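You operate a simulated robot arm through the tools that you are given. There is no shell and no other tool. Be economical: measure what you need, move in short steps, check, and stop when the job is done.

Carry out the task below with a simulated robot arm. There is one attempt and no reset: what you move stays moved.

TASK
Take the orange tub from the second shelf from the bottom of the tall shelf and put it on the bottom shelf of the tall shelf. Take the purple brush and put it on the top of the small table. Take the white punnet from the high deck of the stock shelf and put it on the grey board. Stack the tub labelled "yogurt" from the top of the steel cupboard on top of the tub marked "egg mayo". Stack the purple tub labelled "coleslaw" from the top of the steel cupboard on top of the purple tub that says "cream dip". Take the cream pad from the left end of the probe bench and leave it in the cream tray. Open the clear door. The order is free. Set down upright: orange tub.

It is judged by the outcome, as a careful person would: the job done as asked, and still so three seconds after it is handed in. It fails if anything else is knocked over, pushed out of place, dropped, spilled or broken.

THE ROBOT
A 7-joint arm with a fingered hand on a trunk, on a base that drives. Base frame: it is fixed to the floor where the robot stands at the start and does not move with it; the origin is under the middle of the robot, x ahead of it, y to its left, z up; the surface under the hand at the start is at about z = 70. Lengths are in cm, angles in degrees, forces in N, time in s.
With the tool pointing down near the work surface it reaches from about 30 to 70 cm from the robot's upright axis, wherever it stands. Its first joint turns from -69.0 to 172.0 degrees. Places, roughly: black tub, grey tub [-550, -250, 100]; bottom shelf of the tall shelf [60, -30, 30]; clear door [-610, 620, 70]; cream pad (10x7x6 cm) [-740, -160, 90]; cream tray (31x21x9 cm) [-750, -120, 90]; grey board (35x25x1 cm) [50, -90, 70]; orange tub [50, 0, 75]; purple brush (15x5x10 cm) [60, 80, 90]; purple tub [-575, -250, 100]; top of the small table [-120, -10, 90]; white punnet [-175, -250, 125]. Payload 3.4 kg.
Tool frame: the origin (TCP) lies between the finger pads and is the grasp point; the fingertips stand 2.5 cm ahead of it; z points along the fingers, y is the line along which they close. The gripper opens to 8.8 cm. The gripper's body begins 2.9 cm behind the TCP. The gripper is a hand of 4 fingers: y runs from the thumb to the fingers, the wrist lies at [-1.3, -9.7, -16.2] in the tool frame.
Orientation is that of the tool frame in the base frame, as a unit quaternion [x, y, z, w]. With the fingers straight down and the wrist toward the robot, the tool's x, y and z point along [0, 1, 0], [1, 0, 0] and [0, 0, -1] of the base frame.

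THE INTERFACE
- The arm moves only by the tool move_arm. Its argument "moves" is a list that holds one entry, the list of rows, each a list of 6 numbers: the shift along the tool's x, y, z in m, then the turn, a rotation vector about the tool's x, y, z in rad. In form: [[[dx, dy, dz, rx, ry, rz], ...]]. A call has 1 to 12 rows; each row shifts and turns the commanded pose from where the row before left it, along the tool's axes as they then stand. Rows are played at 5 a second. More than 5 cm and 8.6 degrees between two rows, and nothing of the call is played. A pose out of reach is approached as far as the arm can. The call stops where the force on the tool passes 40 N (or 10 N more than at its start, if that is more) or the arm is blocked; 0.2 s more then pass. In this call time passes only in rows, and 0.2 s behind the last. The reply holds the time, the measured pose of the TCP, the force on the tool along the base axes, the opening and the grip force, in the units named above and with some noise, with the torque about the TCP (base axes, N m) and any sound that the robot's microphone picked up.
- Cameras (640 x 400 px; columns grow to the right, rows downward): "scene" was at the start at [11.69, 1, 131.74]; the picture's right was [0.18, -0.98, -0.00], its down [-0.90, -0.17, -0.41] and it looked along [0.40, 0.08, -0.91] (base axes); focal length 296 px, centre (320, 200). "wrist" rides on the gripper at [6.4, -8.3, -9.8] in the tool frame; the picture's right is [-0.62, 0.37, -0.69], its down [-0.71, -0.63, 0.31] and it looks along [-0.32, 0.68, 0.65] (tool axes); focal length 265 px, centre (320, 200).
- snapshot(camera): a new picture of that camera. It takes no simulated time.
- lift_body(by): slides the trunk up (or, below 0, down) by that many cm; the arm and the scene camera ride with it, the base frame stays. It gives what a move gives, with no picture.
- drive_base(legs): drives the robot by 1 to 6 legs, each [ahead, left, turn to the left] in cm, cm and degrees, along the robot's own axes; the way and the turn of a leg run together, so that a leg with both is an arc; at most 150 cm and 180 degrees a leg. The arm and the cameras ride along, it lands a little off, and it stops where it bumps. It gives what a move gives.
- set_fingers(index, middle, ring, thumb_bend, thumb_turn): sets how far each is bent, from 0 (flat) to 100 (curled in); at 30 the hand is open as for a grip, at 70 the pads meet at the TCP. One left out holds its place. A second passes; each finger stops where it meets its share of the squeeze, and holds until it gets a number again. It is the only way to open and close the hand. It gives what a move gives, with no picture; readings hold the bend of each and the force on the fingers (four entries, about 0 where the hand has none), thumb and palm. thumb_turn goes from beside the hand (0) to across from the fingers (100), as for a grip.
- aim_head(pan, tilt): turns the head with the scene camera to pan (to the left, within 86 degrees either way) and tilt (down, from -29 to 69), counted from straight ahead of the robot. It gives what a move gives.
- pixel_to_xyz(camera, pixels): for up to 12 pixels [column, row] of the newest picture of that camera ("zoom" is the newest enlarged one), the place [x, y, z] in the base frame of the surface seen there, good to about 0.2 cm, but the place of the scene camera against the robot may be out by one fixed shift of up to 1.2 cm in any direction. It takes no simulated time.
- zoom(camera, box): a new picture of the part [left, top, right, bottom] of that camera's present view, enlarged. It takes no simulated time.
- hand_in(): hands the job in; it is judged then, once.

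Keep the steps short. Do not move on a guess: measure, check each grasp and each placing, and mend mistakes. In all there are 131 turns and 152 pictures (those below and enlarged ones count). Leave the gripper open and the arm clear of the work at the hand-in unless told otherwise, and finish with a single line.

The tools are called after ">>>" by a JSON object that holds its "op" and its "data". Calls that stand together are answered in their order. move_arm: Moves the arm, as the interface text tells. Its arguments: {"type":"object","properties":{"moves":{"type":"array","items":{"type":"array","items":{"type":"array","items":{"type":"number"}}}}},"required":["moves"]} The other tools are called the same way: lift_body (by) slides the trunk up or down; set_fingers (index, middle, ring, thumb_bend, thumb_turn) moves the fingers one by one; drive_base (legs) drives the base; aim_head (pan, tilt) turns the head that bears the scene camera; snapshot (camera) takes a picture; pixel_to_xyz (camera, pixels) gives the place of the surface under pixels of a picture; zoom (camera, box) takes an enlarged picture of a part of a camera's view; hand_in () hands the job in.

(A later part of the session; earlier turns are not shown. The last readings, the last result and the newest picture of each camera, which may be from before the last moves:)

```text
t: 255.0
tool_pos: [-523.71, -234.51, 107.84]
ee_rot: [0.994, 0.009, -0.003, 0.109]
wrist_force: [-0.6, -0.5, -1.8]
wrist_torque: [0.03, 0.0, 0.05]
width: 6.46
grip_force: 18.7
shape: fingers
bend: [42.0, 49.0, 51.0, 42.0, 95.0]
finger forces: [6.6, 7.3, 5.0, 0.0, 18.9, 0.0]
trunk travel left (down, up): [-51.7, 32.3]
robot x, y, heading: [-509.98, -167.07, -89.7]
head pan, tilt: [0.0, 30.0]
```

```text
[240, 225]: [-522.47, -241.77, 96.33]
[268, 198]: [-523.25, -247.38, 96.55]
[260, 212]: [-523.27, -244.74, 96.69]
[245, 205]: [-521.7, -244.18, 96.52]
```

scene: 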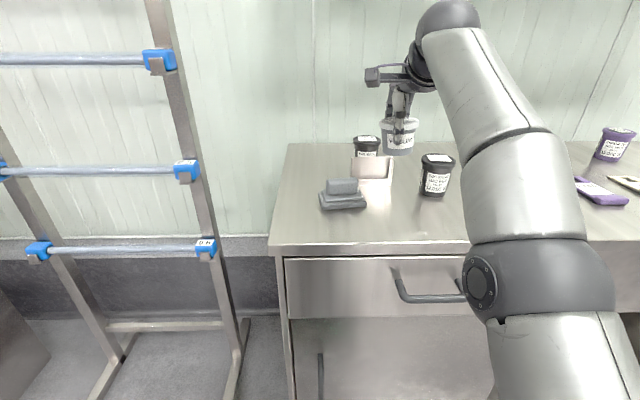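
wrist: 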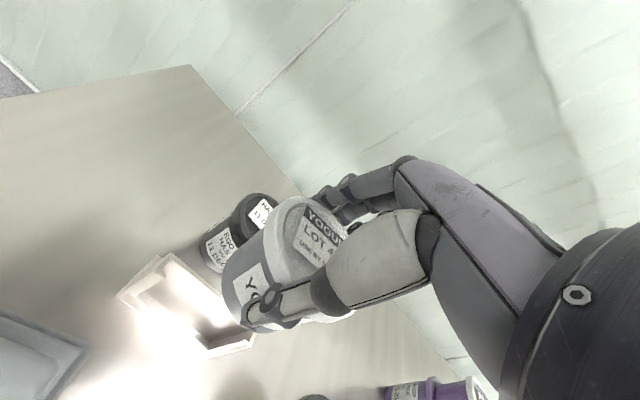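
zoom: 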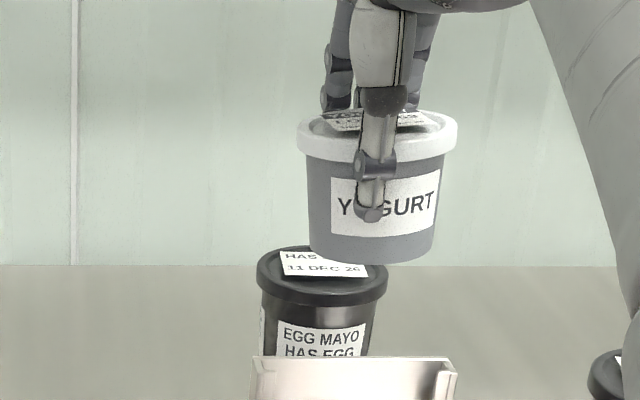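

Held yogurt centre (−523.15, −234.9); egg mayo centre (−523.85, −244.55). I drive 9.7 forward, 0.7 right, lower 2.8 and recheck.

>>> {"op": "drive_base", "data": {"legs": [[9.7, -0.7, 0]]}}

>>> {"op": "lift_body", "data": {"by": -2.8}}

>>> {"op": "zoom", "data": {"camera": "scene", "box": [320, 90, 450, 190]}}

>>> {"op": "pixel_to_xyz", "data": {"camera": "zoom", "pixels": [[300, 140], [455, 140], [415, 160], [380, 262], [340, 262]]}}

```text
t: 256.1
tool_pos: [-524.22, -244.04, 107.95]
ee_rot: [0.994, 0.01, -0.003, 0.109]
wrist_force: [0.0, -0.6, -1.3]
wrist_torque: [-0.01, 0.06, 0.02]
width: 6.42
grip_force: 19.1
shape: fingers
bend: [42.0, 49.0, 51.0, 42.0, 95.0]
finger forces: [6.6, 7.4, 5.0, 0.0, 19.0, 0.0]
trunk travel left (down, up): [-51.7, 32.3]
robot x, y, heading: [-510.9, -176.69, -89.7]
head pan, tilt: [0.0, 30.0]
```

```text
t: 256.8
tool_pos: [-524.42, -244.04, 105.1]
ee_rot: [0.994, 0.009, -0.004, 0.11]
wrist_force: [-0.7, -0.3, -1.6]
wrist_torque: [0.0, 0.0, 0.01]
width: 6.46
grip_force: 19.0
shape: fingers
bend: [42.0, 49.0, 51.0, 42.0, 95.0]
finger forces: [6.5, 7.4, 5.0, 0.1, 18.9, 0.1]
trunk travel left (down, up): [-48.9, 35.1]
robot x, y, heading: [-511.19, -176.43, -89.3]
head pan, tilt: [0.0, 30.0]
```

```text
4.00 times, centred on (385, 140) of scene
```

zoom: 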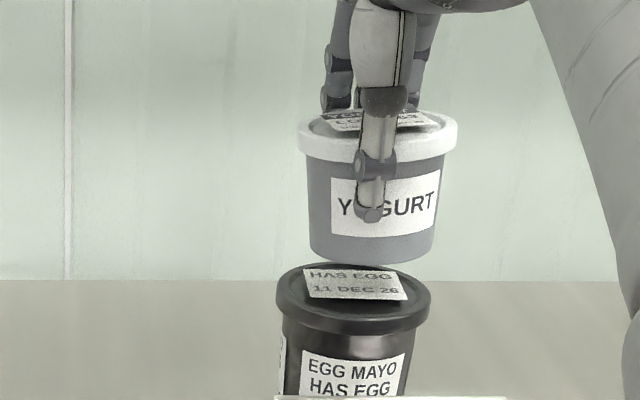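

```text
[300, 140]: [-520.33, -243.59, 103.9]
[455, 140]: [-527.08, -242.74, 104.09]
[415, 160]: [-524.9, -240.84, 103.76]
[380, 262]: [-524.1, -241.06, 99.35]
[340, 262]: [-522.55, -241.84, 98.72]
```

>>> {"op": "pixel_to_xyz", "data": {"camera": "zoom", "pixels": [[280, 300], [428, 302], [352, 330], [352, 300], [378, 160]]}}

>>> {"op": "lift_body", "data": {"by": -1.6}}

>>> {"op": "lift_body", "data": {"by": -0.4}}

```text
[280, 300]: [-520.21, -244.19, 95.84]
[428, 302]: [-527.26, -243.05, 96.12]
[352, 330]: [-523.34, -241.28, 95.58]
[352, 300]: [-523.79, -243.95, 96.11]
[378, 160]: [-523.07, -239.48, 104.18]
```

```text
t: 257.4
tool_pos: [-524.36, -244.02, 103.45]
ee_rot: [0.994, 0.011, -0.002, 0.11]
wrist_force: [0.8, -0.1, -0.8]
wrist_torque: [-0.01, -0.05, 0.01]
width: 6.43
grip_force: 20.0
shape: fingers
bend: [42.0, 49.0, 51.0, 42.0, 95.0]
finger forces: [6.6, 7.3, 5.0, 0.0, 18.8, 0.0]
trunk travel left (down, up): [-47.3, 36.7]
robot x, y, heading: [-510.53, -176.2, -89.4]
head pan, tilt: [0.0, 30.0]
```

```text
t: 258.0
tool_pos: [-524.31, -244.05, 102.94]
ee_rot: [0.994, 0.01, -0.003, 0.109]
wrist_force: [0.2, -0.6, -1.6]
wrist_torque: [0.0, -0.03, 0.0]
width: 6.47
grip_force: 18.9
shape: fingers
bend: [42.0, 49.0, 51.0, 42.0, 95.0]
finger forces: [6.6, 7.4, 5.0, 0.0, 19.0, 0.1]
trunk travel left (down, up): [-46.9, 37.1]
robot x, y, heading: [-511.04, -175.94, -89.6]
head pan, tilt: [0.0, 30.0]
```

No contact yet; I nudge 0.3 cm forward with the arm and continue down in small steps.

>>> {"op": "lift_body", "data": {"by": -0.4}}

>>> {"op": "lift_body", "data": {"by": -0.3}}

>>> {"op": "zoom", "data": {"camera": "scene", "box": [320, 70, 450, 170]}}

```text
t: 258.5
tool_pos: [-524.32, -244.0, 102.84]
ee_rot: [0.994, 0.009, -0.003, 0.111]
wrist_force: [-0.2, 0.7, 2.7]
wrist_torque: [-0.03, 0.01, -0.03]
width: 6.46
grip_force: 19.3
shape: fingers
bend: [42.0, 49.0, 51.0, 42.0, 95.0]
finger forces: [7.2, 6.6, 5.3, 0.0, 19.0, 0.0]
trunk travel left (down, up): [-46.5, 37.5]
robot x, y, heading: [-511.11, -176.23, -89.4]
head pan, tilt: [0.0, 30.0]
```

```text
t: 259.0
tool_pos: [-524.32, -243.94, 102.51]
ee_rot: [0.994, 0.008, -0.004, 0.113]
wrist_force: [-2.2, -0.5, 9.0]
wrist_torque: [-0.23, -0.04, -0.01]
width: 6.43
grip_force: 20.0
shape: fingers
bend: [41.0, 49.0, 51.0, 43.0, 95.0]
finger forces: [9.0, 6.1, 5.6, 0.0, 18.0, 0.1]
trunk travel left (down, up): [-46.2, 37.8]
robot x, y, heading: [-510.99, -176.36, -89.8]
head pan, tilt: [0.0, 30.0]
```

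```text
4.00 times, centred on (385, 120) of scene
```

zoom: 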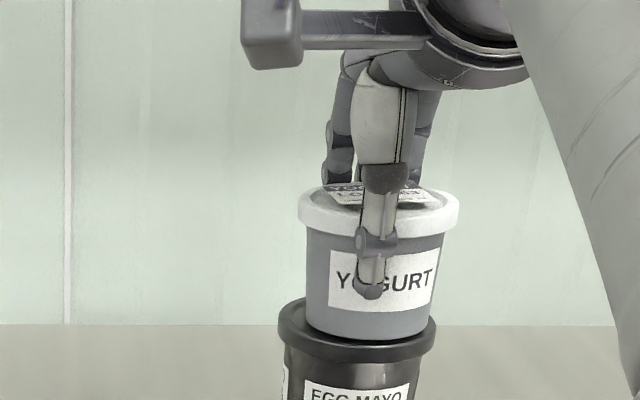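

It rests on the egg mayo lid (9 N). I open evenly in two stages, then rise.

>>> {"op": "set_fingers", "data": {"index": 34, "middle": 38, "ring": 40, "thumb_bend": 33}}

>>> {"op": "set_fingers", "data": {"index": 10, "middle": 10, "ring": 10, "thumb_bend": 15}}

>>> {"op": "lift_body", "data": {"by": 8}}

>>> {"op": "drive_base", "data": {"legs": [[-30, 0, 0]]}}

>>> {"op": "snapshot", "data": {"camera": "scene"}}

```text
t: 260.0
tool_pos: [-524.25, -244.02, 102.32]
ee_rot: [0.994, 0.01, -0.003, 0.11]
wrist_force: [0.4, 0.3, -0.1]
wrist_torque: [-0.02, 0.01, -0.01]
width: 7.78
grip_force: 0.1
shape: fingers
bend: [34.0, 38.0, 40.0, 33.0, 97.0]
finger forces: [0.0, 0.0, 0.0, 0.0, 0.1, 0.0]
trunk travel left (down, up): [-46.2, 37.8]
robot x, y, heading: [-511.02, -176.8, -89.3]
head pan, tilt: [0.0, 30.0]
```

```text
t: 261.0
tool_pos: [-524.33, -244.01, 102.43]
ee_rot: [0.994, 0.01, -0.003, 0.11]
wrist_force: [0.0, 0.2, -0.9]
wrist_torque: [0.0, 0.02, -0.03]
width: 11.74
grip_force: 0.1
shape: fingers
bend: [10.0, 10.0, 10.0, 15.0, 97.0]
finger forces: [0.0, 0.0, 0.1, 0.0, 0.1, 0.0]
trunk travel left (down, up): [-46.2, 37.8]
robot x, y, heading: [-511.07, -176.26, -89.6]
head pan, tilt: [0.0, 30.0]
```

```text
t: 262.2
tool_pos: [-524.31, -243.95, 110.39]
ee_rot: [0.994, 0.01, -0.004, 0.11]
wrist_force: [0.2, 0.1, -0.3]
wrist_torque: [0.01, 0.0, 0.02]
width: 11.73
grip_force: 0.0
shape: fingers
bend: [10.0, 10.0, 10.0, 15.0, 97.0]
finger forces: [0.0, 0.0, 0.0, 0.0, 0.0, 0.0]
trunk travel left (down, up): [-54.2, 29.8]
robot x, y, heading: [-510.75, -176.01, -89.5]
head pan, tilt: [0.0, 30.0]
```

```text
t: 264.2
tool_pos: [-524.61, -215.46, 110.44]
ee_rot: [0.994, 0.008, -0.003, 0.11]
wrist_force: [0.3, -0.2, -0.3]
wrist_torque: [-0.01, 0.0, -0.02]
width: 11.72
grip_force: 0.1
shape: fingers
bend: [10.0, 10.0, 10.0, 15.0, 97.0]
finger forces: [0.0, 0.0, 0.0, 0.0, 0.1, 0.1]
trunk travel left (down, up): [-54.2, 29.8]
robot x, y, heading: [-510.94, -147.99, -89.9]
head pan, tilt: [0.0, 30.0]
```

```text
40 pictures are left
```

scene: 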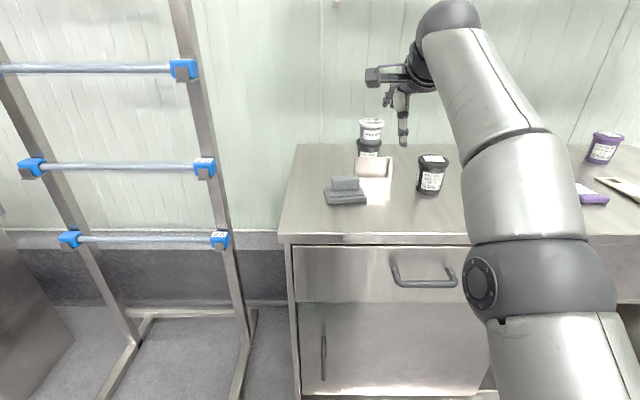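

Both stacks are done. Now the probe bench: I turn to face −x and drive up to it.

>>> {"op": "drive_base", "data": {"legs": [[0, 0, -90], [105, 15, 0]]}}

>>> {"op": "aim_head", "data": {"pan": 0, "tilt": 25}}

>>> {"op": "snapshot", "data": {"camera": "scene"}}

```text
t: 273.6
tool_pos: [-685.45, -142.53, 110.3]
ee_rot: [-0.694, 0.712, 0.081, -0.073]
wrist_force: [0.4, 0.1, 0.5]
wrist_torque: [-0.02, -0.01, -0.01]
width: 11.71
grip_force: 0.0
shape: fingers
bend: [10.0, 10.0, 10.0, 15.0, 97.0]
finger forces: [0.0, 0.1, 0.0, 0.1, 0.1, 0.1]
trunk travel left (down, up): [-54.2, 29.8]
robot x, y, heading: [-618.3, -159.27, 177.8]
head pan, tilt: [0.0, 30.0]
```

```text
t: 274.3
tool_pos: [-685.45, -142.53, 110.36]
ee_rot: [-0.694, 0.711, 0.081, -0.073]
wrist_force: [-0.7, -0.8, 0.6]
wrist_torque: [-0.02, 0.0, 0.03]
width: 11.69
grip_force: 0.1
shape: fingers
bend: [10.0, 10.0, 10.0, 15.0, 97.0]
finger forces: [0.0, 0.0, 0.0, 0.0, 0.0, 0.0]
trunk travel left (down, up): [-54.2, 29.8]
robot x, y, heading: [-618.29, -158.94, 178.1]
head pan, tilt: [0.0, 25.0]
```

```text
39 pictures are left
```

scene: 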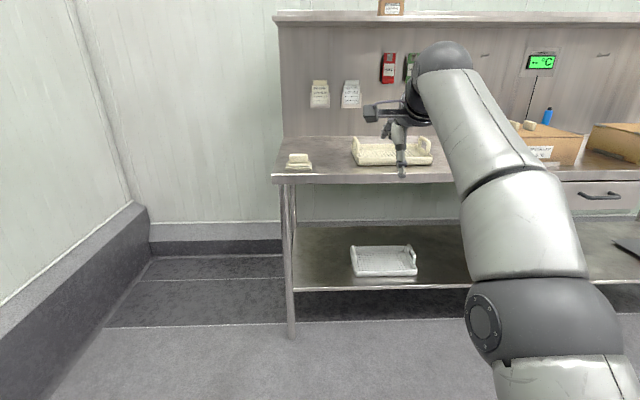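

Pad at (298,160), tray at (392,150). I zoom and measure both.

>>> {"op": "zoom", "data": {"camera": "scene", "box": [270, 110, 450, 200]}}

>>> {"op": "pixel_to_xyz", "data": {"camera": "zoom", "pixels": [[100, 160], [60, 205], [140, 205], [75, 190], [125, 170], [100, 190], [295, 150], [390, 140], [560, 150], [400, 170], [300, 185], [200, 225]]}}

```text
3.56 times, centred on (360, 155) of scene
```

zoom: 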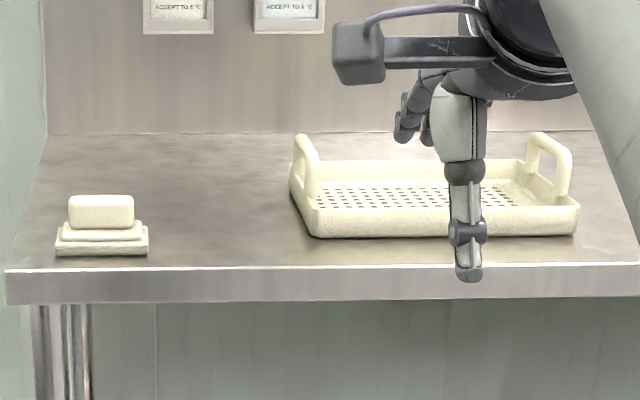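

```text
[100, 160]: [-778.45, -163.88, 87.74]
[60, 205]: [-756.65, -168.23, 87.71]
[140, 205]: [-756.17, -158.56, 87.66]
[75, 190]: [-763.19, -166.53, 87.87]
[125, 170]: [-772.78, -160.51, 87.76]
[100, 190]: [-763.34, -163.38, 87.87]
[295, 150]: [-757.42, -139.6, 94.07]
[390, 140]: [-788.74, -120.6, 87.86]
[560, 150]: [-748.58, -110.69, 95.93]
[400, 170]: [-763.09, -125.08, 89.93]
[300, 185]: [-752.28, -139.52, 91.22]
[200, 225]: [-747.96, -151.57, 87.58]
```

>>> {"op": "pixel_to_xyz", "data": {"camera": "zoom", "pixels": [[100, 197], [70, 203], [132, 203], [100, 218], [58, 240], [147, 240], [100, 250], [70, 225], [318, 230], [575, 228], [450, 182], [330, 190]]}}

>>> {"op": "drive_base", "data": {"legs": [[35, 18, 2]]}}

>>> {"op": "snapshot", "data": {"camera": "wrist"}}

>>> {"op": "snapshot", "data": {"camera": "scene"}}

```text
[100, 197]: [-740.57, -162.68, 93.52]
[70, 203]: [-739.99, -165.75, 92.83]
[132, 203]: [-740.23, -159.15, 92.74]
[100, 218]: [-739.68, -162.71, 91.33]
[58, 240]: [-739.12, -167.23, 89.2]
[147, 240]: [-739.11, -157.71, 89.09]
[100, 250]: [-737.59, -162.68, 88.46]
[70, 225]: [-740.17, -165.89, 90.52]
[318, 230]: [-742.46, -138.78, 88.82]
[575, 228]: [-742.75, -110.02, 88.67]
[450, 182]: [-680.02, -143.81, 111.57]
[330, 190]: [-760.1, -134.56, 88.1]
```

```text
t: 276.8
tool_pos: [-721.33, -161.58, 110.41]
ee_rot: [0.704, -0.701, -0.08, 0.074]
wrist_force: [0.0, -0.1, 0.7]
wrist_torque: [0.0, 0.0, 0.01]
width: 11.75
grip_force: 0.1
shape: fingers
bend: [10.0, 10.0, 10.0, 15.0, 97.0]
finger forces: [0.1, 0.0, 0.0, 0.0, 0.0, 0.0]
trunk travel left (down, up): [-54.2, 29.8]
robot x, y, heading: [-653.74, -175.84, 179.3]
head pan, tilt: [0.0, 25.0]
```

```text
37 pictures are left
```

wrist: 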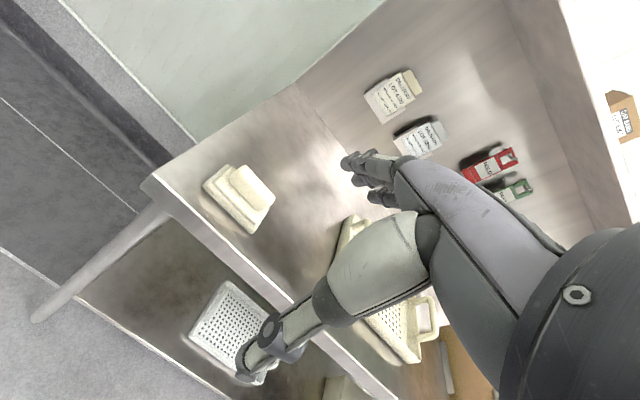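

```text
36 pictures are left
```

scene: 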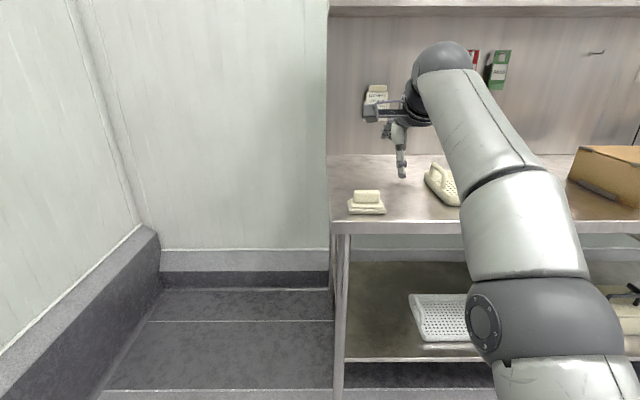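

I measure the pad in the wrist picture.

>>> {"op": "pixel_to_xyz", "data": {"camera": "wrist", "pixels": [[232, 175], [247, 168], [272, 197], [257, 208], [252, 188], [206, 187], [250, 230], [225, 168], [228, 205], [372, 310], [340, 260], [405, 320]]}}

>>> {"op": "pixel_to_xyz", "data": {"camera": "scene", "pixels": [[366, 193], [356, 194], [380, 194], [350, 208], [384, 208], [366, 212], [366, 200]]}}

```text
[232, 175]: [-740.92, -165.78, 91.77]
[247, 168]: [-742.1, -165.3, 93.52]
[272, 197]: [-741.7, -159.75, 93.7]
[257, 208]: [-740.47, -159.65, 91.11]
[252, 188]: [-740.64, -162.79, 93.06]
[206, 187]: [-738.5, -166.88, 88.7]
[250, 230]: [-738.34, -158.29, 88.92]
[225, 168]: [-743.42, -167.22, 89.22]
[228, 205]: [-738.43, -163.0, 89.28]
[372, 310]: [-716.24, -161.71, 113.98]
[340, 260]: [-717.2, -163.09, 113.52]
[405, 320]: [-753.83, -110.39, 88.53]
```

```text
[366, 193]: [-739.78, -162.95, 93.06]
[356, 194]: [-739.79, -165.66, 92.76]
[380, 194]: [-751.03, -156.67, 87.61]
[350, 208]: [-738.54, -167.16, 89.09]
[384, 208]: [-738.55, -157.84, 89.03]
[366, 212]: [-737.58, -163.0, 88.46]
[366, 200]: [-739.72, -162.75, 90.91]
```

Pad: base centre (−741.3, −162.6), upper block about 6.5×3.5 cm, top z=93.6. I drive 20 forward, 1 left, set the hand to 25 and lower to z≈98.

>>> {"op": "drive_base", "data": {"legs": [[20, 1.1, 0]]}}

>>> {"op": "set_fingers", "data": {"index": 28, "middle": 28, "ring": 28, "thumb_bend": 28}}

>>> {"op": "lift_body", "data": {"by": -11.5}}

>>> {"op": "snapshot", "data": {"camera": "wrist"}}

```text
t: 278.3
tool_pos: [-740.89, -163.12, 110.32]
ee_rot: [0.707, -0.699, -0.08, 0.076]
wrist_force: [0.5, 0.0, -0.6]
wrist_torque: [0.02, 0.0, -0.01]
width: 11.72
grip_force: 0.0
shape: fingers
bend: [10.0, 10.0, 10.0, 15.0, 97.0]
finger forces: [0.1, 0.1, 0.1, 0.0, 0.0, 0.0]
trunk travel left (down, up): [-54.2, 29.8]
robot x, y, heading: [-673.38, -176.4, 179.8]
head pan, tilt: [0.0, 25.0]
```

```text
t: 279.3
tool_pos: [-740.8, -162.89, 110.48]
ee_rot: [0.707, -0.698, -0.08, 0.075]
wrist_force: [-0.1, 0.3, -0.4]
wrist_torque: [0.0, -0.01, 0.02]
width: 8.92
grip_force: 0.0
shape: fingers
bend: [28.0, 28.0, 28.0, 28.0, 97.0]
finger forces: [0.0, 0.1, 0.1, 0.1, 0.1, 0.0]
trunk travel left (down, up): [-54.2, 29.8]
robot x, y, heading: [-673.01, -176.84, 179.9]
head pan, tilt: [0.0, 25.0]
```

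```text
t: 280.8
tool_pos: [-740.68, -162.97, 98.88]
ee_rot: [0.707, -0.699, -0.08, 0.075]
wrist_force: [0.5, -0.6, 0.7]
wrist_torque: [0.02, 0.01, -0.02]
width: 8.89
grip_force: 0.0
shape: fingers
bend: [28.0, 28.0, 28.0, 28.0, 97.0]
finger forces: [0.0, 0.1, 0.0, 0.0, 0.0, 0.0]
trunk travel left (down, up): [-42.7, 41.3]
robot x, y, heading: [-673.1, -176.78, 179.7]
head pan, tilt: [0.0, 25.0]
```

```text
35 pictures are left
```

wrist: 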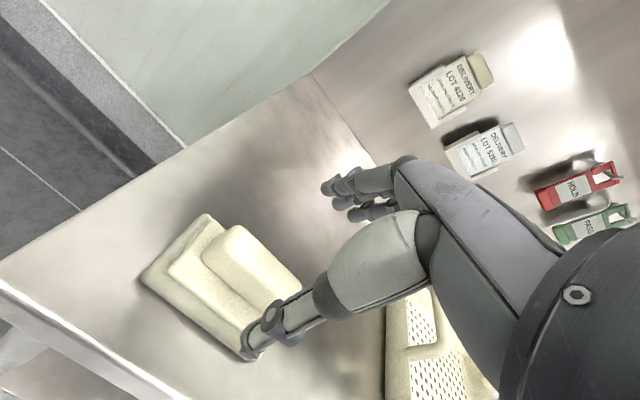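

Aligned. I lower 5 cm and close.

>>> {"op": "pixel_to_xyz", "data": {"camera": "wrist", "pixels": [[235, 230], [205, 245], [250, 250], [280, 265], [175, 265], [245, 350], [345, 180]]}}

>>> {"op": "lift_body", "data": {"by": -5}}

>>> {"op": "set_fingers", "data": {"index": 58, "middle": 58, "ring": 58, "thumb_bend": 58}}

>>> {"op": "snapshot", "data": {"camera": "wrist"}}

```text
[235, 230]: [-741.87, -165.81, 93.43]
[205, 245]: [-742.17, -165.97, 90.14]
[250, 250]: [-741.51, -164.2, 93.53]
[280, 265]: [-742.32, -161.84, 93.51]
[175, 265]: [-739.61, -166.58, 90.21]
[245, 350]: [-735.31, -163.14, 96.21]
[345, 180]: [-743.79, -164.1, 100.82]
```

```text
t: 281.7
tool_pos: [-740.75, -163.02, 93.89]
ee_rot: [0.707, -0.699, -0.08, 0.075]
wrist_force: [0.4, 0.0, 0.3]
wrist_torque: [-0.06, 0.03, -0.01]
width: 8.89
grip_force: 0.0
shape: fingers
bend: [28.0, 28.0, 28.0, 28.0, 97.0]
finger forces: [0.0, 0.0, 0.0, 0.1, 0.1, 0.0]
trunk travel left (down, up): [-37.7, 46.3]
robot x, y, heading: [-672.99, -177.08, 180.1]
head pan, tilt: [0.0, 25.0]
```

```text
t: 282.7
tool_pos: [-740.8, -162.94, 93.86]
ee_rot: [0.707, -0.699, -0.08, 0.075]
wrist_force: [1.4, -0.1, -0.4]
wrist_torque: [-0.02, -0.01, 0.02]
width: 2.69
grip_force: 0.0
shape: fingers
bend: [57.0, 57.0, 57.0, 57.0, 97.0]
finger forces: [0.1, 0.1, 0.0, 0.1, 0.0, 0.0]
trunk travel left (down, up): [-37.7, 46.3]
robot x, y, heading: [-673.48, -177.36, 180.1]
head pan, tilt: [0.0, 25.0]
```

```text
34 pictures are left
```

wrist: 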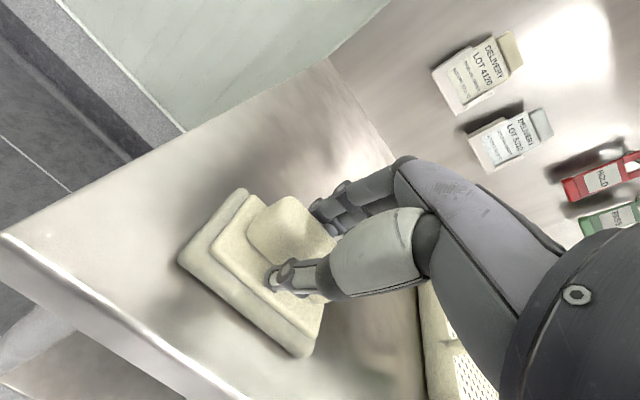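

Not gripping yet (width 2.7, no force). I close further.

>>> {"op": "set_fingers", "data": {"index": 70, "middle": 70, "ring": 70, "thumb_bend": 70}}

>>> {"op": "snapshot", "data": {"camera": "wrist"}}

```text
t: 283.7
tool_pos: [-740.73, -162.96, 93.97]
ee_rot: [0.707, -0.699, -0.081, 0.076]
wrist_force: [-0.1, 0.2, 2.6]
wrist_torque: [-0.05, -0.04, 0.05]
width: 1.78
grip_force: 9.1
shape: fingers
bend: [63.0, 66.0, 67.0, 60.0, 96.0]
finger forces: [4.7, 3.1, 1.7, 0.1, 8.7, 0.1]
trunk travel left (down, up): [-37.7, 46.3]
robot x, y, heading: [-673.0, -176.98, 179.8]
head pan, tilt: [0.0, 25.0]
```

```text
33 pictures are left
```

wrist: 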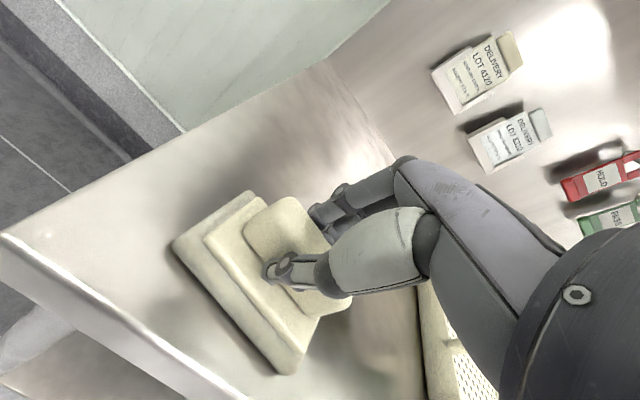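

Contact on all fingers (9 N). I squeeze a bit more and lift.

>>> {"op": "set_fingers", "data": {"index": 76, "middle": 76, "ring": 76, "thumb_bend": 75}}

>>> {"op": "lift_body", "data": {"by": 3}}

>>> {"op": "lift_body", "data": {"by": 10}}

>>> {"op": "snapshot", "data": {"camera": "wrist"}}

>>> {"op": "snapshot", "data": {"camera": "scene"}}

```text
t: 284.7
tool_pos: [-740.62, -162.91, 94.04]
ee_rot: [0.707, -0.698, -0.081, 0.076]
wrist_force: [-0.6, 0.4, 8.6]
wrist_torque: [-0.13, -0.26, 0.12]
width: 1.66
grip_force: 17.6
shape: fingers
bend: [74.0, 74.0, 75.0, 59.0, 94.0]
finger forces: [9.5, 5.6, 3.8, 0.1, 16.6, 0.0]
trunk travel left (down, up): [-37.7, 46.3]
robot x, y, heading: [-673.0, -177.14, 179.7]
head pan, tilt: [0.0, 25.0]
```

```text
t: 285.4
tool_pos: [-740.84, -162.91, 96.9]
ee_rot: [0.706, -0.699, -0.08, 0.075]
wrist_force: [0.3, 0.7, -1.0]
wrist_torque: [0.01, -0.02, 0.01]
width: 1.66
grip_force: 16.1
shape: fingers
bend: [74.0, 74.0, 75.0, 59.0, 94.0]
finger forces: [9.8, 4.9, 2.1, 0.1, 16.9, 0.0]
trunk travel left (down, up): [-40.7, 43.3]
robot x, y, heading: [-673.33, -176.61, 179.9]
head pan, tilt: [0.0, 25.0]
```

```text
t: 286.8
tool_pos: [-740.72, -162.97, 107.03]
ee_rot: [0.706, -0.7, -0.081, 0.075]
wrist_force: [0.0, 0.4, -0.8]
wrist_torque: [-0.05, -0.03, 0.02]
width: 1.68
grip_force: 16.4
shape: fingers
bend: [74.0, 74.0, 75.0, 59.0, 94.0]
finger forces: [9.7, 4.8, 2.2, 0.0, 16.9, 0.0]
trunk travel left (down, up): [-50.7, 33.3]
robot x, y, heading: [-673.4, -176.5, 179.9]
head pan, tilt: [0.0, 25.0]
```

```text
32 pictures are left
```

wrist: 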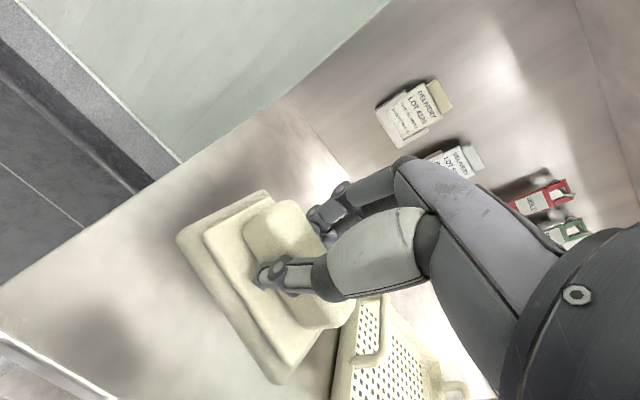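

```text
31 pictures are left
```

scene: 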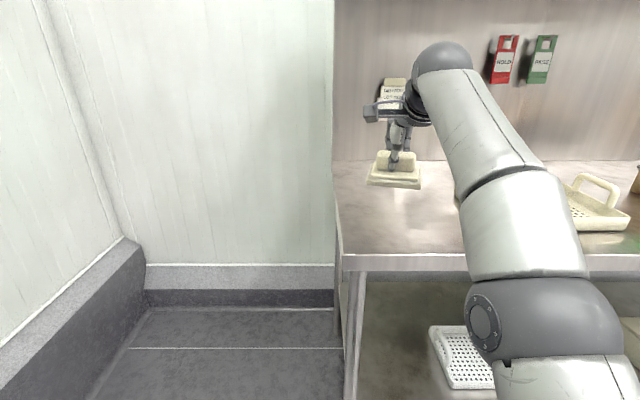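

The pad is held level. I move right 38.4 cm and 11.5 cm forward, over the tray (centre about (−753, −124.5)).

>>> {"op": "drive_base", "data": {"legs": [[0, -38.4, 0], [11, 0, 0]]}}

>>> {"op": "snapshot", "data": {"camera": "wrist"}}

>>> {"op": "snapshot", "data": {"camera": "scene"}}

>>> {"op": "pixel_to_xyz", "data": {"camera": "wrist", "pixels": [[180, 235], [268, 190], [275, 380], [200, 100], [150, 200], [250, 130]]}}

```text
t: 290.0
tool_pos: [-751.97, -125.33, 106.91]
ee_rot: [0.711, -0.694, -0.079, 0.075]
wrist_force: [-0.5, 0.7, -0.7]
wrist_torque: [-0.02, -0.02, 0.01]
width: 1.66
grip_force: 16.2
shape: fingers
bend: [74.0, 74.0, 75.0, 59.0, 94.0]
finger forces: [9.7, 4.8, 2.1, 0.1, 17.1, 0.1]
trunk travel left (down, up): [-50.7, 33.3]
robot x, y, heading: [-684.28, -138.97, -179.3]
head pan, tilt: [0.0, 25.0]
```

```text
30 pictures are left
```

wrist: 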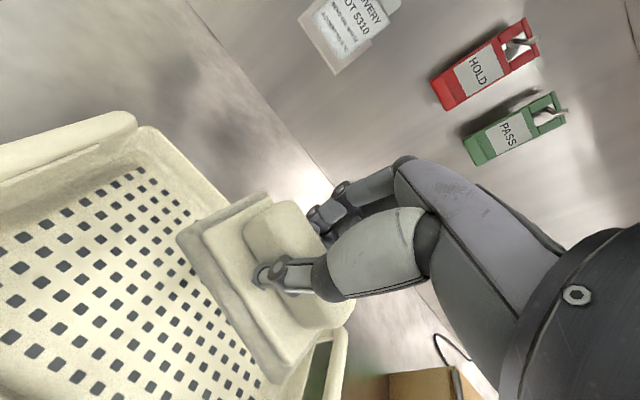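

```text
29 pictures are left
```

scene: 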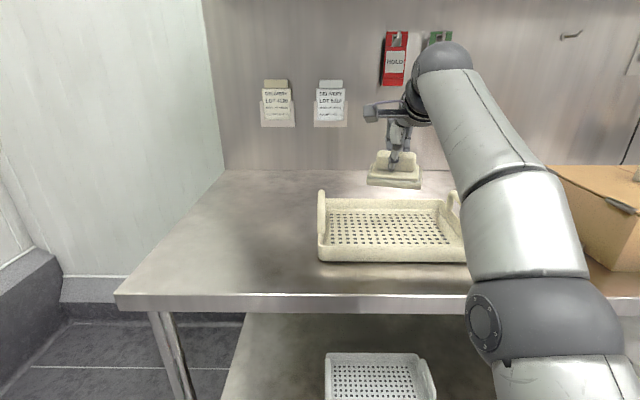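

```text
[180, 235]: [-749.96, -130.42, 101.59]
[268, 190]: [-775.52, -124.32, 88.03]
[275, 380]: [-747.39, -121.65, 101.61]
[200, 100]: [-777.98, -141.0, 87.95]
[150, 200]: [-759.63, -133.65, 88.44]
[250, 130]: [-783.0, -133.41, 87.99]
```

>>> {"op": "pixel_to_xyz", "data": {"camera": "scene", "pixels": [[333, 213], [335, 243], [437, 213], [447, 243], [320, 195], [455, 200], [390, 228], [372, 182], [418, 185], [395, 204], [390, 255]]}}

>>> {"op": "pixel_to_xyz", "data": {"camera": "wrist", "pixels": [[140, 130], [190, 190], [330, 350], [100, 120], [10, 150], [310, 395]]}}

```text
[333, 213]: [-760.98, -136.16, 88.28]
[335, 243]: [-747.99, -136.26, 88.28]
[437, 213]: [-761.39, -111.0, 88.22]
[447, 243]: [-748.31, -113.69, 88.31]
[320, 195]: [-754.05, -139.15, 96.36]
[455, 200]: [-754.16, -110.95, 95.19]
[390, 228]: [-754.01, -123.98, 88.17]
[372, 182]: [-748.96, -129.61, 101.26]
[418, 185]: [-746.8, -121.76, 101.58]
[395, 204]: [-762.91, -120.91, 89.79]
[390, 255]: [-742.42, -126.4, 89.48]
```

```text
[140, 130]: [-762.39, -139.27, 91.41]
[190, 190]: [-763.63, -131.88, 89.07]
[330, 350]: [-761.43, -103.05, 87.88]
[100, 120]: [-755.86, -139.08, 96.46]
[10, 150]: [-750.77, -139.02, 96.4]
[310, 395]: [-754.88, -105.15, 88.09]
```

The pad (x −747…−756, y −131…−121) is inside the tray's floor area (x −743…−762, y −137…−111). I lower it.

>>> {"op": "lift_body", "data": {"by": -11.6}}

>>> {"op": "lift_body", "data": {"by": -0.7}}

>>> {"op": "snapshot", "data": {"camera": "wrist"}}

```text
t: 291.5
tool_pos: [-751.83, -125.43, 95.33]
ee_rot: [0.711, -0.695, -0.079, 0.075]
wrist_force: [0.1, -0.5, -0.5]
wrist_torque: [0.03, -0.01, 0.02]
width: 1.69
grip_force: 16.9
shape: fingers
bend: [74.0, 74.0, 75.0, 59.0, 94.0]
finger forces: [9.8, 4.9, 2.2, 0.0, 17.0, 0.0]
trunk travel left (down, up): [-39.1, 44.9]
robot x, y, heading: [-684.29, -138.77, -179.6]
head pan, tilt: [0.0, 25.0]
```

```text
t: 292.0
tool_pos: [-751.82, -125.29, 94.53]
ee_rot: [0.711, -0.695, -0.081, 0.076]
wrist_force: [-1.0, 0.7, 3.7]
wrist_torque: [-0.05, -0.04, -0.03]
width: 1.69
grip_force: 17.0
shape: fingers
bend: [74.0, 74.0, 75.0, 59.0, 93.0]
finger forces: [10.4, 5.2, 2.2, 0.0, 16.0, 0.1]
trunk travel left (down, up): [-38.4, 45.6]
robot x, y, heading: [-684.38, -138.42, -179.2]
head pan, tilt: [0.0, 25.0]
```

```text
28 pictures are left
```

wrist: 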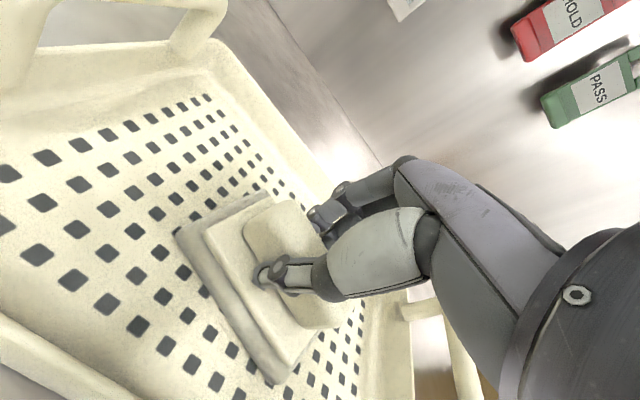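

It touches the tray floor. I lower 0.2 more, open and rise.

>>> {"op": "lift_body", "data": {"by": -0.2}}

>>> {"op": "set_fingers", "data": {"index": 45, "middle": 45, "ring": 45, "thumb_bend": 42}}

>>> {"op": "lift_body", "data": {"by": 10}}

>>> {"op": "snapshot", "data": {"camera": "wrist"}}

>>> {"op": "drive_base", "data": {"legs": [[-40, 0, 0]]}}

```text
t: 292.6
tool_pos: [-751.69, -125.37, 94.5]
ee_rot: [0.711, -0.695, -0.081, 0.077]
wrist_force: [-2.5, 1.8, 9.4]
wrist_torque: [-0.06, -0.14, 0.03]
width: 1.68
grip_force: 17.8
shape: fingers
bend: [74.0, 75.0, 75.0, 60.0, 93.0]
finger forces: [10.8, 5.9, 2.4, 0.1, 15.0, 0.0]
trunk travel left (down, up): [-38.2, 45.8]
robot x, y, heading: [-683.91, -138.57, -179.3]
head pan, tilt: [0.0, 25.0]
```

```text
t: 293.6
tool_pos: [-751.8, -125.44, 94.27]
ee_rot: [0.711, -0.695, -0.08, 0.076]
wrist_force: [-0.1, 0.7, 0.4]
wrist_torque: [-0.02, 0.02, -0.01]
width: 5.52
grip_force: 0.0
shape: fingers
bend: [45.0, 45.0, 45.0, 42.0, 97.0]
finger forces: [0.0, 0.0, 0.1, 0.0, 0.0, 0.1]
trunk travel left (down, up): [-38.2, 45.8]
robot x, y, heading: [-684.21, -138.69, -179.5]
head pan, tilt: [0.0, 25.0]
```

```text
t: 294.9
tool_pos: [-751.83, -125.45, 104.47]
ee_rot: [0.711, -0.695, -0.08, 0.075]
wrist_force: [0.5, 0.2, -0.2]
wrist_torque: [0.02, -0.02, 0.01]
width: 5.53
grip_force: 0.0
shape: fingers
bend: [45.0, 45.0, 45.0, 42.0, 97.0]
finger forces: [0.1, 0.0, 0.1, 0.0, 0.0, 0.1]
trunk travel left (down, up): [-48.2, 35.8]
robot x, y, heading: [-684.26, -138.39, -179.4]
head pan, tilt: [0.0, 25.0]
```

```text
27 pictures are left
```

wrist: 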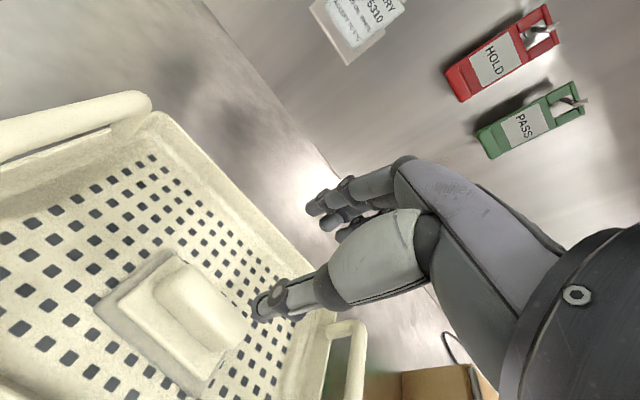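

```text
t: 297.3
tool_pos: [-713.18, -124.69, 104.42]
ee_rot: [0.71, -0.696, -0.08, 0.075]
wrist_force: [0.2, 0.0, -0.3]
wrist_torque: [0.01, -0.01, 0.01]
width: 5.53
grip_force: 0.2
shape: fingers
bend: [45.0, 45.0, 45.0, 42.0, 97.0]
finger forces: [0.0, 0.0, 0.0, 0.1, 0.1, 0.0]
trunk travel left (down, up): [-48.2, 35.8]
robot x, y, heading: [-645.49, -138.22, -179.6]
head pan, tilt: [0.0, 25.0]
```

The pad lies in the tray. Last job: the clear door at (−610, 620). I turn to +y and look.

>>> {"op": "drive_base", "data": {"legs": [[-20, 0, 0], [0, 0, -90.4]]}}

>>> {"op": "lift_body", "data": {"by": 15}}

>>> {"op": "aim_head", "data": {"pan": 5, "tilt": 12}}

>>> {"op": "snapshot", "data": {"camera": "scene"}}

```text
t: 302.8
tool_pos: [-611.93, -70.31, 104.37]
ee_rot: [-0.006, 0.994, 0.11, 0.004]
wrist_force: [0.2, 0.7, -0.4]
wrist_torque: [0.0, 0.01, 0.01]
width: 5.55
grip_force: 0.0
shape: fingers
bend: [45.0, 45.0, 45.0, 42.0, 97.0]
finger forces: [0.1, 0.0, 0.0, 0.1, 0.0, 0.1]
trunk travel left (down, up): [-48.2, 35.8]
robot x, y, heading: [-625.71, -137.68, 90.1]
head pan, tilt: [0.0, 25.0]
```

```text
t: 304.5
tool_pos: [-611.92, -70.17, 119.31]
ee_rot: [-0.006, 0.994, 0.11, 0.003]
wrist_force: [-0.1, 0.0, -0.1]
wrist_torque: [0.06, 0.0, 0.01]
width: 5.56
grip_force: 0.2
shape: fingers
bend: [45.0, 45.0, 45.0, 42.0, 97.0]
finger forces: [0.0, 0.0, 0.0, 0.0, 0.1, 0.1]
trunk travel left (down, up): [-63.2, 20.8]
robot x, y, heading: [-625.29, -137.97, 89.6]
head pan, tilt: [0.0, 25.0]
```

```text
t: 305.2
tool_pos: [-612.05, -70.21, 119.43]
ee_rot: [-0.007, 0.994, 0.11, 0.003]
wrist_force: [0.3, -0.2, 0.0]
wrist_torque: [0.04, -0.02, 0.0]
width: 5.53
grip_force: 0.1
shape: fingers
bend: [45.0, 45.0, 45.0, 42.0, 97.0]
finger forces: [0.1, 0.0, 0.0, 0.0, 0.0, 0.0]
trunk travel left (down, up): [-63.2, 20.8]
robot x, y, heading: [-625.9, -138.17, 90.1]
head pan, tilt: [5.0, 12.0]
```

```text
26 pictures are left
```

scene: 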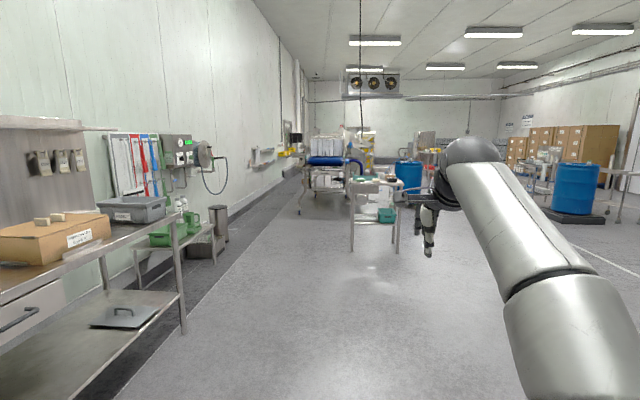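

>>> {"op": "zoom", "data": {"camera": "scene", "box": [220, 90, 480, 260]}}

>>> {"op": "pixel_to_xyz", "data": {"camera": "scene", "pixels": [[352, 248], [398, 252], [300, 213], [333, 210], [270, 200], [412, 180], [360, 150], [215, 240], [290, 150], [425, 145]]}}

```text
2.35 times, centred on (350, 175) of scene
```

zoom: 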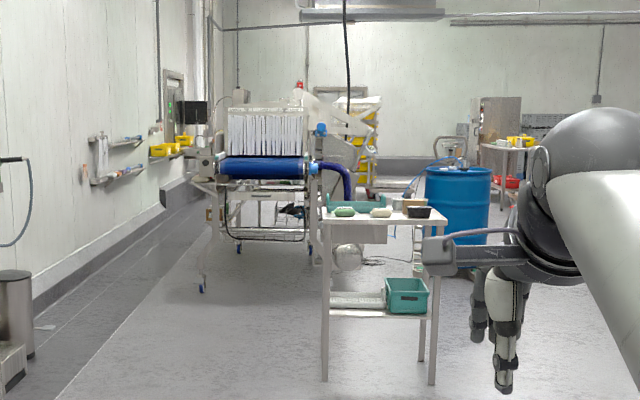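

```text
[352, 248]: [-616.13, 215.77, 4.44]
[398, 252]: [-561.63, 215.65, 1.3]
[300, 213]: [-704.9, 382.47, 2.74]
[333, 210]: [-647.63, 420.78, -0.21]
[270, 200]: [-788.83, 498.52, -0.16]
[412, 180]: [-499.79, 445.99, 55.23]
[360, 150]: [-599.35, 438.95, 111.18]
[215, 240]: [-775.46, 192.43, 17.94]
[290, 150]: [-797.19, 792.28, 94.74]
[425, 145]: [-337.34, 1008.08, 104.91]
```

The small table stands at x −616…−560, y≈215; a conveyor at y 380+. I go right 125 cm, then forward 200, and look again.

>>> {"op": "drive_base", "data": {"legs": [[0, -135, 0], [130, 0, 0], [90, 0, 0]]}}

>>> {"op": "aim_head", "data": {"pan": 12, "tilt": 10}}

>>> {"op": "snapshot", "data": {"camera": "scene"}}

```text
t: 322.1
tool_pos: [-494.25, 149.33, 119.4]
ee_rot: [-0.033, 0.993, 0.11, 0.0]
wrist_force: [-0.5, -0.5, 0.0]
wrist_torque: [-0.03, -0.01, -0.02]
width: 5.53
grip_force: 0.0
shape: fingers
bend: [45.0, 45.0, 45.0, 42.0, 97.0]
finger forces: [0.0, 0.0, 0.0, 0.0, 0.0, 0.0]
trunk travel left (down, up): [-63.2, 20.8]
robot x, y, heading: [-504.41, 80.86, 93.0]
head pan, tilt: [5.0, 12.0]
```

```text
t: 322.8
tool_pos: [-494.31, 149.32, 119.35]
ee_rot: [-0.033, 0.993, 0.11, 0.0]
wrist_force: [0.0, -0.4, 0.2]
wrist_torque: [-0.02, 0.0, -0.04]
width: 5.54
grip_force: 0.0
shape: fingers
bend: [45.0, 45.0, 45.0, 42.0, 97.0]
finger forces: [0.1, 0.1, 0.0, 0.0, 0.0, 0.0]
trunk travel left (down, up): [-63.2, 20.8]
robot x, y, heading: [-504.48, 80.94, 93.2]
head pan, tilt: [12.0, 10.0]
```

```text
24 pictures are left
```

scene: 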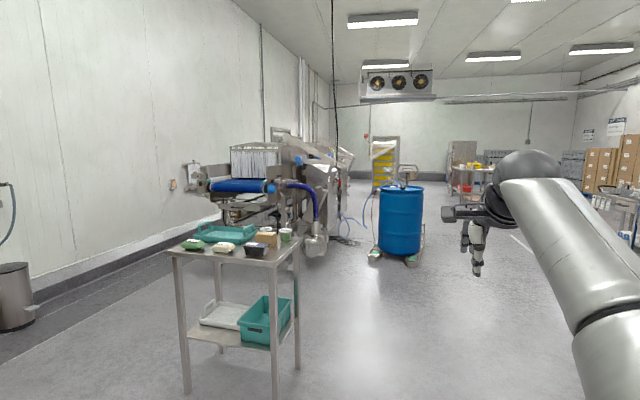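

>>> {"op": "zoom", "data": {"camera": "scene", "box": [220, 120, 430, 270]}}

>>> {"op": "pixel_to_xyz", "data": {"camera": "zoom", "pixels": [[335, 200], [300, 250], [375, 130], [390, 180], [470, 130], [550, 250], [500, 150], [320, 160], [290, 350], [490, 400]]}}

```text
2.67 times, centred on (325, 195) of scene
```

zoom: 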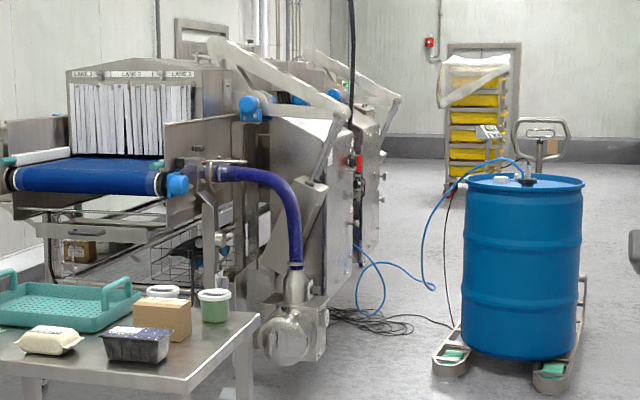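

```text
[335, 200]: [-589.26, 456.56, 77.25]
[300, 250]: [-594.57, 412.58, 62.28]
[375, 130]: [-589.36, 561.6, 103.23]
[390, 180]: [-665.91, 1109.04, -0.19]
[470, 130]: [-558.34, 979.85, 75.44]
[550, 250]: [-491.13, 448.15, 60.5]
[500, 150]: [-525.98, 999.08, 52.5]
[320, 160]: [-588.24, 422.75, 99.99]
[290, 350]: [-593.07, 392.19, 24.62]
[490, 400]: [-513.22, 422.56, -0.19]
```

The door seems to be on the machine's far side part. I go round the barrel on its right (x≈−400) to look at the machine from its +x side.

>>> {"op": "drive_base", "data": {"legs": [[0, 0, -3], [0, -104, 0], [130, 0, 0], [130, 0, 0]]}}

>>> {"op": "aim_head", "data": {"pan": 40, "tilt": 12}}

>>> {"op": "snapshot", "data": {"camera": "scene"}}

```text
t: 340.9
tool_pos: [-372.38, 404.91, 119.37]
ee_rot: [0.016, 0.994, 0.11, 0.006]
wrist_force: [-0.3, -0.6, 0.3]
wrist_torque: [-0.01, 0.01, 0.02]
width: 5.52
grip_force: 0.1
shape: fingers
bend: [45.0, 45.0, 45.0, 42.0, 97.0]
finger forces: [0.0, 0.1, 0.1, 0.1, 0.0, 0.0]
trunk travel left (down, up): [-63.2, 20.8]
robot x, y, heading: [-389.41, 337.97, 87.5]
head pan, tilt: [12.0, 10.0]
```

```text
t: 341.8
tool_pos: [-372.45, 404.77, 119.37]
ee_rot: [0.016, 0.994, 0.11, 0.005]
wrist_force: [0.1, 0.4, 0.7]
wrist_torque: [-0.03, 0.01, -0.02]
width: 5.53
grip_force: 0.1
shape: fingers
bend: [45.0, 45.0, 45.0, 42.0, 97.0]
finger forces: [0.0, 0.1, 0.0, 0.0, 0.0, 0.1]
trunk travel left (down, up): [-63.2, 20.8]
robot x, y, heading: [-389.52, 337.93, 87.7]
head pan, tilt: [40.0, 12.0]
```

```text
22 pictures are left
```

scene: 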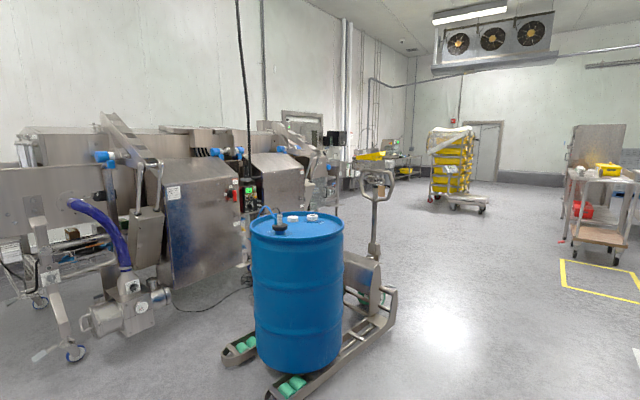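

I drive 240 cm further and look left at the machine.

>>> {"op": "drive_base", "data": {"legs": [[130, 0, 2], [110, 0, 0]]}}

>>> {"op": "aim_head", "data": {"pan": 83, "tilt": 15}}

>>> {"op": "snapshot", "data": {"camera": "scene"}}

```text
t: 353.5
tool_pos: [-363.92, 643.3, 119.36]
ee_rot: [0.017, 0.994, 0.109, 0.007]
wrist_force: [-0.3, 0.0, -0.5]
wrist_torque: [-0.01, 0.01, -0.04]
width: 5.54
grip_force: 0.1
shape: fingers
bend: [45.0, 45.0, 45.0, 42.0, 97.0]
finger forces: [0.1, 0.1, 0.0, 0.0, 0.0, 0.0]
trunk travel left (down, up): [-63.2, 20.8]
robot x, y, heading: [-381.06, 576.55, 87.5]
head pan, tilt: [40.0, 12.0]
```

```text
t: 354.6
tool_pos: [-364.03, 643.29, 119.44]
ee_rot: [0.018, 0.994, 0.11, 0.006]
wrist_force: [-0.6, 0.1, 0.0]
wrist_torque: [0.0, -0.01, 0.02]
width: 5.53
grip_force: 0.1
shape: fingers
bend: [45.0, 45.0, 45.0, 42.0, 97.0]
finger forces: [0.0, 0.1, 0.1, 0.0, 0.0, 0.0]
trunk travel left (down, up): [-63.2, 20.8]
robot x, y, heading: [-380.78, 576.49, 87.3]
head pan, tilt: [83.0, 15.0]
```

```text
21 pictures are left
```

scene: 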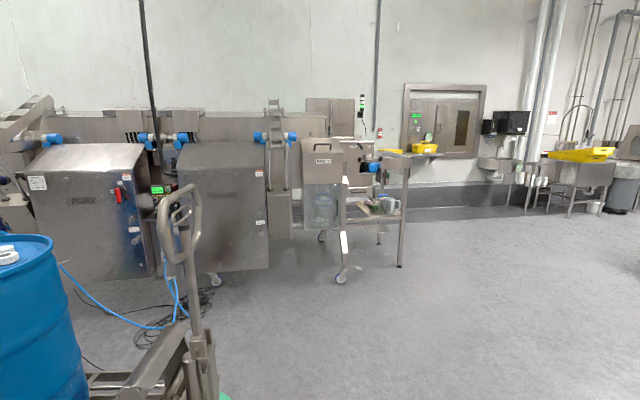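

I zoom on the part with the clear panel near (325,190).

>>> {"op": "zoom", "data": {"camera": "scene", "box": [250, 90, 430, 290]}}

>>> {"op": "pixel_to_xyz", "data": {"camera": "scene", "pixels": [[322, 150], [322, 200], [345, 180], [307, 180], [343, 245], [322, 225], [402, 200], [402, 265], [360, 200], [263, 200], [360, 145], [345, 262]]}}

```text
2.00 times, centred on (340, 190) of scene
```

zoom: 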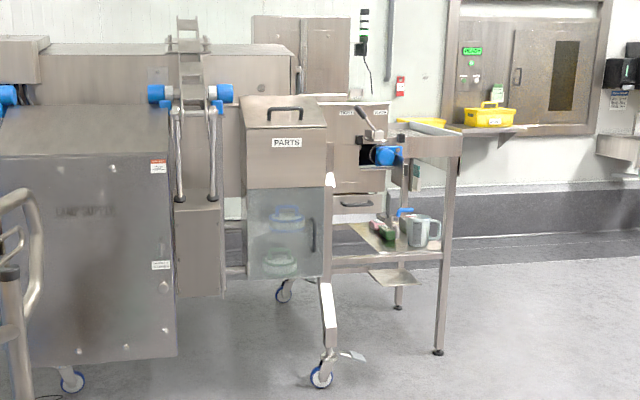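

```text
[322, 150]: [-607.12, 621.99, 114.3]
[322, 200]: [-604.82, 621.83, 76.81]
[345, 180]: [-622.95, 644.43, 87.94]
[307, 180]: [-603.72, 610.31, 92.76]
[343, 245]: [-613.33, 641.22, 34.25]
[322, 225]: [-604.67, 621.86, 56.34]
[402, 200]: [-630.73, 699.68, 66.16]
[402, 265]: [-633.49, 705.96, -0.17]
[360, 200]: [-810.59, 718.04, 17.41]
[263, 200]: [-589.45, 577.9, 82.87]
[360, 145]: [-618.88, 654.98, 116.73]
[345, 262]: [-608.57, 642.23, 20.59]
```

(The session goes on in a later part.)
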